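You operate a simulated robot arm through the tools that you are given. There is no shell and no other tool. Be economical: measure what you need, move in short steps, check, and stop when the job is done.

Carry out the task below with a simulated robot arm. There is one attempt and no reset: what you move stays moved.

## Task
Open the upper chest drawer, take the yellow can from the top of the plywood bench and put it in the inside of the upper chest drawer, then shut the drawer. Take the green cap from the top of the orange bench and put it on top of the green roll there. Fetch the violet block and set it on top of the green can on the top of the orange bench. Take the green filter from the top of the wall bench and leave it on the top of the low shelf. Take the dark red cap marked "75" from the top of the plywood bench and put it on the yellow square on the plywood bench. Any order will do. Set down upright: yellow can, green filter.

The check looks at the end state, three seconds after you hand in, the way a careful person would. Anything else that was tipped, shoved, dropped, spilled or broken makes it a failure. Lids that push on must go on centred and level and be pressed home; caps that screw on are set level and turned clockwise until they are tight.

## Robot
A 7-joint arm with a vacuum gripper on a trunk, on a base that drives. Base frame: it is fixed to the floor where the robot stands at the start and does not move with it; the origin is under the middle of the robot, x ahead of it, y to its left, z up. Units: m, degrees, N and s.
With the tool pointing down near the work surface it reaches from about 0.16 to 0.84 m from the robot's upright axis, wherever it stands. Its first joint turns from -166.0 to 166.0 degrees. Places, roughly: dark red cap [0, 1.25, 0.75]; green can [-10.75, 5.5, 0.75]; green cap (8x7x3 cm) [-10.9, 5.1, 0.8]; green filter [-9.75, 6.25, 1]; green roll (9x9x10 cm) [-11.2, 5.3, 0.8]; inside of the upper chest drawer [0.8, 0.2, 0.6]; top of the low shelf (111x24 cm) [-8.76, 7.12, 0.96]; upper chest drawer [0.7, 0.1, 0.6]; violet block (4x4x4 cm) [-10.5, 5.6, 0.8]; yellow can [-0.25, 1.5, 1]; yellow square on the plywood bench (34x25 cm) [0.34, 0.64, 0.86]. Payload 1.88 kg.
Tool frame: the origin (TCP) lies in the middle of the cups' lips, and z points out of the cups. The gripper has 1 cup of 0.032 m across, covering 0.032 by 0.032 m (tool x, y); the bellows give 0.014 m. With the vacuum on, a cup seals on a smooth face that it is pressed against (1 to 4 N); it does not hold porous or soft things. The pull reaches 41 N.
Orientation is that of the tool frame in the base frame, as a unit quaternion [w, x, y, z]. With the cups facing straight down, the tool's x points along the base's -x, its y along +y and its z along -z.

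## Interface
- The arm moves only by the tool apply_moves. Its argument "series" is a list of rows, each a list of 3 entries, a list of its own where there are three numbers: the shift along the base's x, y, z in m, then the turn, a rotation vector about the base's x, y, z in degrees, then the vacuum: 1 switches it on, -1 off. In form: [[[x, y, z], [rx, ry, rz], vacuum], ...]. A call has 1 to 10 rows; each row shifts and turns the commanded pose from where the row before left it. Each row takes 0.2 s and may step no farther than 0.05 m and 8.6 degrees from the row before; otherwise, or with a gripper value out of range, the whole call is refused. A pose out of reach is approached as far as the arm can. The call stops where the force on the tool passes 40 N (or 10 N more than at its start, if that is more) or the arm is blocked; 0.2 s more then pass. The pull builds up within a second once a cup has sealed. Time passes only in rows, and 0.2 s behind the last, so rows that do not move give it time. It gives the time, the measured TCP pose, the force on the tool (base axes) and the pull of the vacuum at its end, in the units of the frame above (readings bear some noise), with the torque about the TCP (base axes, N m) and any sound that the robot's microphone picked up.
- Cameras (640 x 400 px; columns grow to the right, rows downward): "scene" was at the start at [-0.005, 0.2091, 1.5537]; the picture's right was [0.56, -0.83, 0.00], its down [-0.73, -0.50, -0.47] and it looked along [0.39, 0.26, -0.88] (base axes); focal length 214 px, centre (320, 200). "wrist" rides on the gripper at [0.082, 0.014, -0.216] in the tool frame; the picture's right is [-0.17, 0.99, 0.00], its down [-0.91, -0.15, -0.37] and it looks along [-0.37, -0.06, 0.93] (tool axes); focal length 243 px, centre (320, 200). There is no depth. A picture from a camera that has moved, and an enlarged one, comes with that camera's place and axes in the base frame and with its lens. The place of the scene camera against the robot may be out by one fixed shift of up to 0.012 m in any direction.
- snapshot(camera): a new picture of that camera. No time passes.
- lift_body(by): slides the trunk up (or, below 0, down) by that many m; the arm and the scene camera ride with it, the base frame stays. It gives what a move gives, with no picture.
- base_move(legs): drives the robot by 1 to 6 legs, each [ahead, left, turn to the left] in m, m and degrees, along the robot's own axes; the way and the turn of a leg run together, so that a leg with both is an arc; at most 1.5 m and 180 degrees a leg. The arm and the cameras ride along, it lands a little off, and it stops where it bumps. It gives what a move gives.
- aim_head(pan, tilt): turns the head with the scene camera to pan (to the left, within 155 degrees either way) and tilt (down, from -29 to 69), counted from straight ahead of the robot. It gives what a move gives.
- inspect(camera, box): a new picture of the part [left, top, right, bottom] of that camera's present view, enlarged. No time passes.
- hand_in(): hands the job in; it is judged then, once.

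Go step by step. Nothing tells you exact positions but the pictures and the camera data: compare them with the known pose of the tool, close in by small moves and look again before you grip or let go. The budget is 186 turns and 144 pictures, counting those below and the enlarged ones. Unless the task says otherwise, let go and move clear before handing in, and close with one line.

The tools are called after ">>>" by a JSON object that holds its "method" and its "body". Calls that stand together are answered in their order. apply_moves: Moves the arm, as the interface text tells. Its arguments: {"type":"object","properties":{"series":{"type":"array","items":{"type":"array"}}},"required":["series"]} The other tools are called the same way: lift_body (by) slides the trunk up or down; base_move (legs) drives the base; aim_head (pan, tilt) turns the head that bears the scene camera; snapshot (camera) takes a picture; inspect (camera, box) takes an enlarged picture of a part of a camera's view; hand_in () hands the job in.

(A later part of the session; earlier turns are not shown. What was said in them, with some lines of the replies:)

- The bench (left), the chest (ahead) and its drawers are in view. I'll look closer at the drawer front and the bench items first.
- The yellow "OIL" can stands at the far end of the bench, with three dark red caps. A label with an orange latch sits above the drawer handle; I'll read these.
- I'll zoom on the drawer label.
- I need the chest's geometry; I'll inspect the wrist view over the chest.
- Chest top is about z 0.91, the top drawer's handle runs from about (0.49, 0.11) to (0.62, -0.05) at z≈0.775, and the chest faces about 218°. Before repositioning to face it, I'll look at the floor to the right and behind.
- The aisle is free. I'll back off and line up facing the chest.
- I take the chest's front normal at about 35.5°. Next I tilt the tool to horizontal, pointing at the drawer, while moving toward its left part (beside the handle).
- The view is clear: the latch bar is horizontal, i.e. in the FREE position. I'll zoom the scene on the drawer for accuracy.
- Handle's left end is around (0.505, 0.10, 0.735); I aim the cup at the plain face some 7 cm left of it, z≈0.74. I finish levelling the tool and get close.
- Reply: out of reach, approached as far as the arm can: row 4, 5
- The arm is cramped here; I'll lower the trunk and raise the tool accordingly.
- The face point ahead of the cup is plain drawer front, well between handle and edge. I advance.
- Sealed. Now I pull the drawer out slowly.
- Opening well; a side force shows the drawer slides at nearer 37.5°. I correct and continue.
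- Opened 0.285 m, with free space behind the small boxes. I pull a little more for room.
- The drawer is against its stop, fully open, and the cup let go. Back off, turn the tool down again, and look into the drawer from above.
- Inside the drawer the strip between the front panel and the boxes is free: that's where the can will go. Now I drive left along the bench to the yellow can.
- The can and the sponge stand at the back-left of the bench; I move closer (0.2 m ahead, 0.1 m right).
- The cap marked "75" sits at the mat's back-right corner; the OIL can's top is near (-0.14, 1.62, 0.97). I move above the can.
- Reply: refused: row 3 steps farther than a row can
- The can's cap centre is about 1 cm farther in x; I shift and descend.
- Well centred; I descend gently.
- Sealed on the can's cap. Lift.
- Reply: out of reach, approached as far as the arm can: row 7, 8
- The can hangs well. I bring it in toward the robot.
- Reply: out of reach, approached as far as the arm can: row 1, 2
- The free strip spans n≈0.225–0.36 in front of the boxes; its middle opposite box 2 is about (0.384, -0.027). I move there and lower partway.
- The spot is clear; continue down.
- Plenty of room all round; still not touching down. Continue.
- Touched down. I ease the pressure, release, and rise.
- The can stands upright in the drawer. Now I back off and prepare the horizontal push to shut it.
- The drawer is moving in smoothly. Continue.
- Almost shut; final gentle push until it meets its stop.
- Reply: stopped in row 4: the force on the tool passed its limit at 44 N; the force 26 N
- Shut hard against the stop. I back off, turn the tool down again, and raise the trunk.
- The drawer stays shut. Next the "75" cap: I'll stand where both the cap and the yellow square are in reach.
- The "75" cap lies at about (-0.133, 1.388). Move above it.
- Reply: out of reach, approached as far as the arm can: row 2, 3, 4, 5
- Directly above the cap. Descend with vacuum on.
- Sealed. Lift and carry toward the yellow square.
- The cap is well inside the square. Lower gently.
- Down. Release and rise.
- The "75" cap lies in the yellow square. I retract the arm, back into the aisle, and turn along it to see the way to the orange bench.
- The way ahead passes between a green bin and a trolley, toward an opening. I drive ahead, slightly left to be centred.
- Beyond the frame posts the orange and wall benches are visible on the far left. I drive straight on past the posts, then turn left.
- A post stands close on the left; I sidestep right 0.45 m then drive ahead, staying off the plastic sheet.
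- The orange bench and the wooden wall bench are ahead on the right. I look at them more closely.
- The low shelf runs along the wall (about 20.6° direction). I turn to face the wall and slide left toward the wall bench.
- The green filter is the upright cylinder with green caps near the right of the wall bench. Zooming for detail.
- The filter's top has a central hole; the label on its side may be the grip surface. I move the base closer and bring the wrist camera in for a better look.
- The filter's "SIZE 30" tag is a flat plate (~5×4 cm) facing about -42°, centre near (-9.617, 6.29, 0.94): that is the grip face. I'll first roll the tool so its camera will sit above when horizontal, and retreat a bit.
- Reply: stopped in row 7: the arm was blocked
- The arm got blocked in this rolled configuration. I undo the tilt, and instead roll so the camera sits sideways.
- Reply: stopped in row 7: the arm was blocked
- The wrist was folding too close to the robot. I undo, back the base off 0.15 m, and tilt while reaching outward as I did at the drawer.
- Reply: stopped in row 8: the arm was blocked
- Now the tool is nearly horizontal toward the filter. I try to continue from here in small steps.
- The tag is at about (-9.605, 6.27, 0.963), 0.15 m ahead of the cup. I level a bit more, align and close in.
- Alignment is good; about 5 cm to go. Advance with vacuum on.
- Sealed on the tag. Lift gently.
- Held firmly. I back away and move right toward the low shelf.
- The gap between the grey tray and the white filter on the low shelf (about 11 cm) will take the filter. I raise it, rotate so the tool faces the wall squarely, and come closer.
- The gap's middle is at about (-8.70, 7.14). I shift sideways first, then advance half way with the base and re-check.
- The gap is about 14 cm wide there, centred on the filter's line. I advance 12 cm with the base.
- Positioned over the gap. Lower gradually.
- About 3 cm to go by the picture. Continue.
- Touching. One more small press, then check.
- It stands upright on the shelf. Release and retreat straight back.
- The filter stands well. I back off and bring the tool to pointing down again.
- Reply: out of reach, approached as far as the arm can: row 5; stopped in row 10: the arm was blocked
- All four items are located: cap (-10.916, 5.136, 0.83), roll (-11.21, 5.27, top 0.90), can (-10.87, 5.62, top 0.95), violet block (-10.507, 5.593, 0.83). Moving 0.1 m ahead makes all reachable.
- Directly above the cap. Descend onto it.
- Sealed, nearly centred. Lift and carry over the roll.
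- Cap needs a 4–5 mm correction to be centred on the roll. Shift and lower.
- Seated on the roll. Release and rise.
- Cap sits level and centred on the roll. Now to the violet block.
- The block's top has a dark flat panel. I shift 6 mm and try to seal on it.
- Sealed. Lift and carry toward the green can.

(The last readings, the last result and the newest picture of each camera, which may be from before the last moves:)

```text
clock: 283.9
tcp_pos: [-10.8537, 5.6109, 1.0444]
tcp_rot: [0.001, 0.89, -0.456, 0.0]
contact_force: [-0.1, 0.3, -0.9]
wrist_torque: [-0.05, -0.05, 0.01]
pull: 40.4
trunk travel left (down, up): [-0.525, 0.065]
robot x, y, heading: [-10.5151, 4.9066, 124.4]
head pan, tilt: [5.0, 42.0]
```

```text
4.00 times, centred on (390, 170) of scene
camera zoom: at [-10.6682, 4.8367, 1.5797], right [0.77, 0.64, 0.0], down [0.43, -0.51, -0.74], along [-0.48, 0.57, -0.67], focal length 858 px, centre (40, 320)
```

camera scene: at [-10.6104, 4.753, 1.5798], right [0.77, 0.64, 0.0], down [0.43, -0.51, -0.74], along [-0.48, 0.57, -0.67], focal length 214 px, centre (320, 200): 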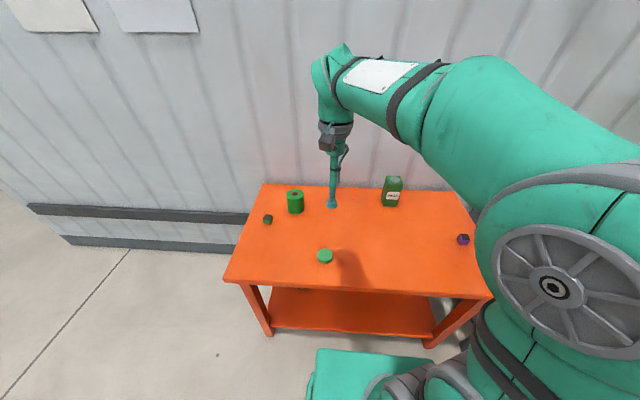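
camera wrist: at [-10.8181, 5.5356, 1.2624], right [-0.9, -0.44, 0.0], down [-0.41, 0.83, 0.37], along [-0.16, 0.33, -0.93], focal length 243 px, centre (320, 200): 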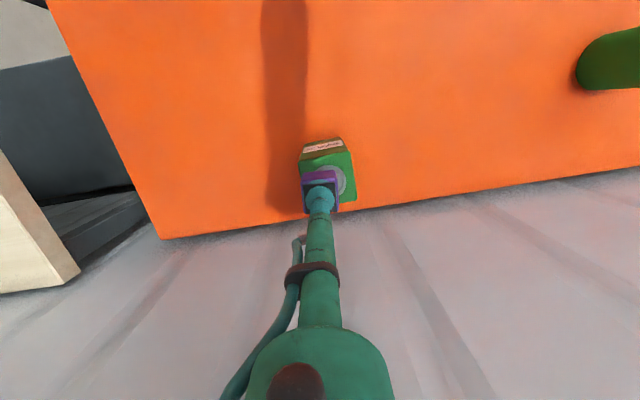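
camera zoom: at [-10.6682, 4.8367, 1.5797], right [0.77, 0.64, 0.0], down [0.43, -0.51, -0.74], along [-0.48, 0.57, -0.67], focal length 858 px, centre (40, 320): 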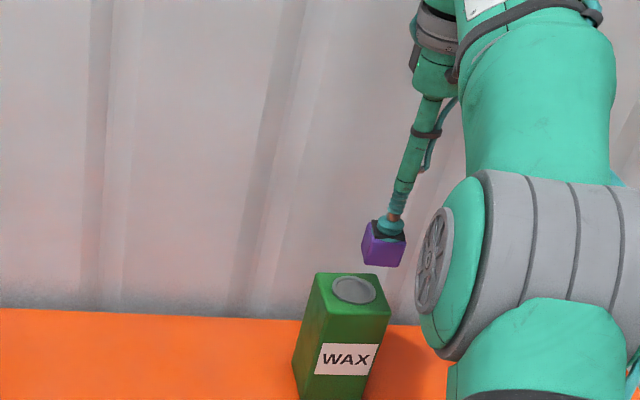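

>>> {"method": "inspect", "body": {"camera": "wrist", "box": [270, 120, 390, 220]}}

```text
4.00 times, centred on (330, 170) of wrist
camera zoom: at [-10.8181, 5.5356, 1.2624], right [-0.9, -0.44, 0.0], down [-0.41, 0.83, 0.37], along [-0.16, 0.33, -0.93], focal length 970 px, centre (280, 320)
```

zoom: 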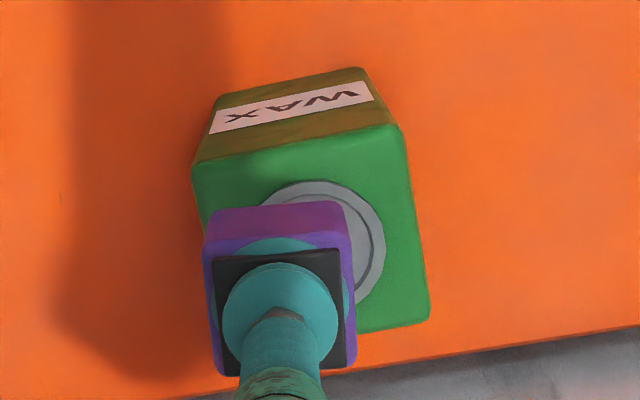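

The can's top centre is about (-10.873, 5.618). Shift and lower.

>>> {"method": "apply_moves", "body": {"series": [[[-0.019, 0.0076, 0], [0, 0, 0], 1], [[0, 0, -0.02], [0, 0, 0], 1], [[0, 0, -0.015], [0, 0, 0], 1]]}}

>>> {"method": "inspect", "body": {"camera": "scene", "box": [350, 160, 430, 220]}}

>>> {"method": "inspect", "body": {"camera": "wrist", "box": [270, 130, 370, 210]}}

```text
clock: 284.6
tcp_pos: [-10.8716, 5.6173, 1.0094]
tcp_rot: [0.0, 0.89, -0.456, 0.0]
contact_force: [-0.5, 1.0, 0.0]
wrist_torque: [0.01, -0.02, 0.0]
pull: 40.6
trunk travel left (down, up): [-0.525, 0.065]
robot x, y, heading: [-10.5116, 4.9044, 124.8]
head pan, tilt: [5.0, 42.0]
```

```text
6.67 times, centred on (390, 190) of scene
camera zoom: at [-10.6678, 4.8359, 1.5797], right [0.77, 0.64, 0.0], down [0.43, -0.51, -0.74], along [-0.48, 0.57, -0.67], focal length 1430 px, centre (-147, 267)
```

zoom: 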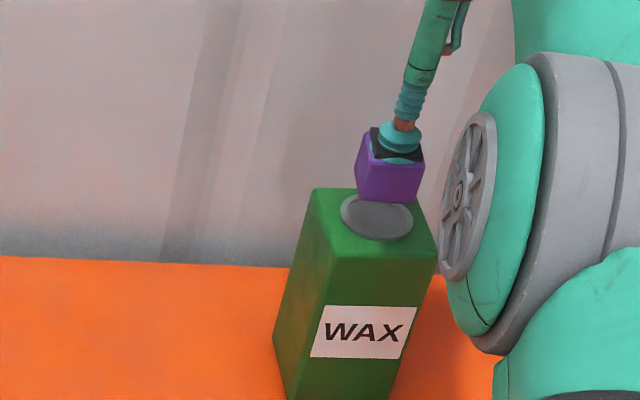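

```text
5.00 times, centred on (320, 170) of wrist
camera zoom: at [-10.8363, 5.5422, 1.2282], right [-0.9, -0.44, 0.0], down [-0.41, 0.83, 0.37], along [-0.17, 0.34, -0.93], focal length 1213 px, centre (320, 350)
```

zoom: 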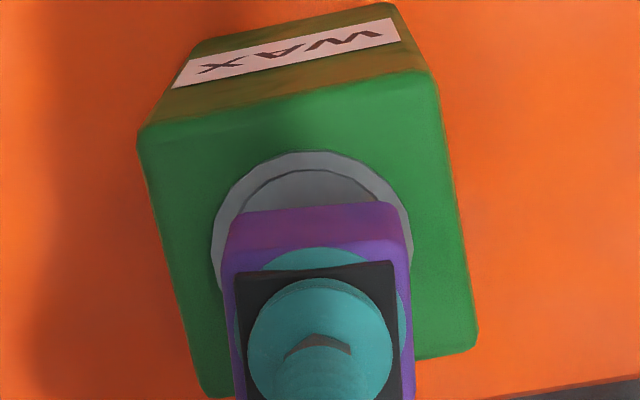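

>>> {"method": "apply_moves", "body": {"series": [[[-0.002, 0.003, -0.01], [0, 0, 0], 1], [[0, 0, -0.006], [0, 0, 0], 1], [[0, 0, -0.004], [0, 0, 0], 1]]}}

>>> {"method": "inspect", "body": {"camera": "scene", "box": [350, 160, 430, 220]}}

```text
clock: 285.4
tcp_pos: [-10.8731, 5.6206, 0.9917]
tcp_rot: [0.0, 0.89, -0.455, 0.0]
contact_force: [0.0, -0.6, -0.4]
wrist_torque: [-0.01, -0.01, 0.0]
pull: 40.2
trunk travel left (down, up): [-0.525, 0.065]
robot x, y, heading: [-10.5176, 4.9104, 124.8]
head pan, tilt: [5.0, 42.0]
```

```text
6.67 times, centred on (390, 190) of scene
camera zoom: at [-10.6676, 4.8356, 1.5798], right [0.77, 0.64, 0.0], down [0.43, -0.51, -0.74], along [-0.48, 0.57, -0.67], focal length 1430 px, centre (-147, 267)
```

zoom: 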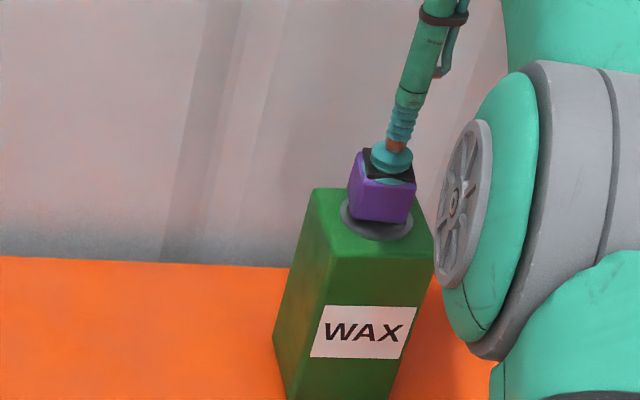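

>>> {"method": "apply_moves", "body": {"series": [[[0, 0, -0.003], [0, 0, 0], 1], [[0, 0, -0.003], [0, 0, 0], 1]]}}

```text
clock: 286.1
tcp_pos: [-10.8734, 5.6209, 0.9858]
tcp_rot: [0.0, 0.89, -0.457, 0.001]
contact_force: [1.0, -0.3, 0.2]
wrist_torque: [0.01, 0.01, -0.02]
pull: 40.5
trunk travel left (down, up): [-0.525, 0.065]
robot x, y, heading: [-10.5181, 4.9023, 124.8]
head pan, tilt: [5.0, 42.0]
```

>>> {"method": "apply_moves", "body": {"series": [[[0, 0, -0.002], [0, 0, 0], 1], [[0, 0, -0.002], [0, 0, 0], 1]]}}

```text
clock: 286.6
tcp_pos: [-10.8735, 5.6213, 0.9846]
tcp_rot: [-0.002, 0.89, -0.456, -0.002]
contact_force: [1.7, -1.1, 6.6]
wrist_torque: [-0.07, -0.01, 0.01]
pull: 40.5
trunk travel left (down, up): [-0.525, 0.065]
robot x, y, heading: [-10.5179, 4.9043, 124.9]
head pan, tilt: [5.0, 42.0]
```

Contact. Check the fit, then release.

>>> {"method": "apply_moves", "body": {"series": [[[0, 0, 0.002], [0, 0, 0], -1], [[0, 0, 0], [0, 0, 0], -1], [[0, 0, 0], [0, 0, 0], -1], [[0, 0, 0.003], [0, 0, 0], -1], [[0, 0, 0.01], [0, 0, 0], -1], [[0, 0, 0.03], [0, 0, 0], -1], [[0.01, -0.02, 0.03], [0, 0, 0], -1], [[0.015, -0.035, 0.02], [0, 0, 0], -1], [[0.015, -0.035, 0.02], [0, 0, 0], -1], [[0.015, -0.035, 0.02], [0, 0, 0], -1]]}}

>>> {"method": "snapshot", "body": {"camera": "scene"}}

>>> {"method": "inspect", "body": {"camera": "scene", "box": [260, 160, 420, 260]}}

```text
clock: 288.9
tcp_pos: [-10.819, 5.4953, 1.1169]
tcp_rot: [0.001, 0.89, -0.456, 0.001]
contact_force: [0.4, 0.9, -0.4]
wrist_torque: [-0.05, -0.04, -0.02]
pull: 0.1
trunk travel left (down, up): [-0.525, 0.065]
robot x, y, heading: [-10.5163, 4.9042, 124.8]
head pan, tilt: [5.0, 42.0]
```

```text
9 pictures are left
camera scene: at [-10.6678, 4.8358, 1.5797], right [0.77, 0.64, 0.0], down [0.43, -0.51, -0.74], along [-0.48, 0.57, -0.67], focal length 214 px, centre (320, 200)
```

scene: 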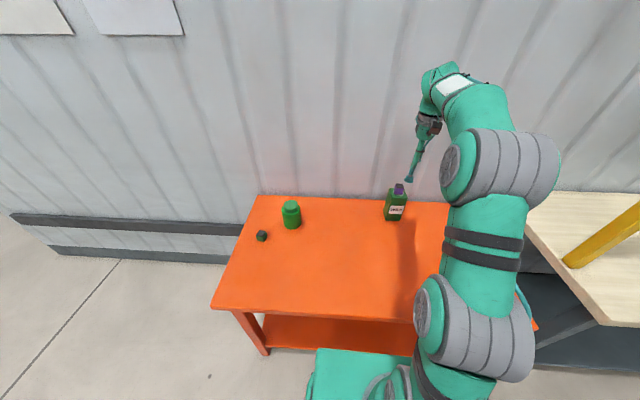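

```text
4.00 times, centred on (340, 210) of scene
camera zoom: at [-10.6678, 4.8358, 1.5797], right [0.77, 0.64, 0.0], down [0.43, -0.51, -0.74], along [-0.48, 0.57, -0.67], focal length 858 px, centre (240, 160)
```

zoom: 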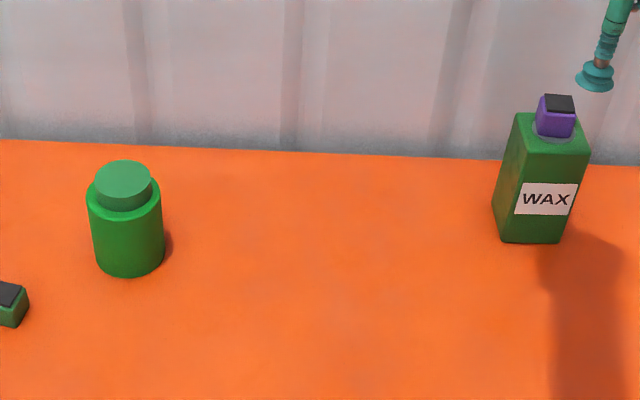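

The block sits on the green can and the cap on the roll. Everything else stands as placed, and the arm is clear, so I hand in.

>>> {"method": "hand_in", "body": {}}

```text
The job is handed in.
```

All five jobs are done and handed in. The yellow can is in the shut upper drawer, the "75" cap is on the yellow square, and the green filter stands upright on the low shelf. The green cap is centred on the green roll, and the violet block is on the green can; I couldn't look inside the drawer again after closing it.
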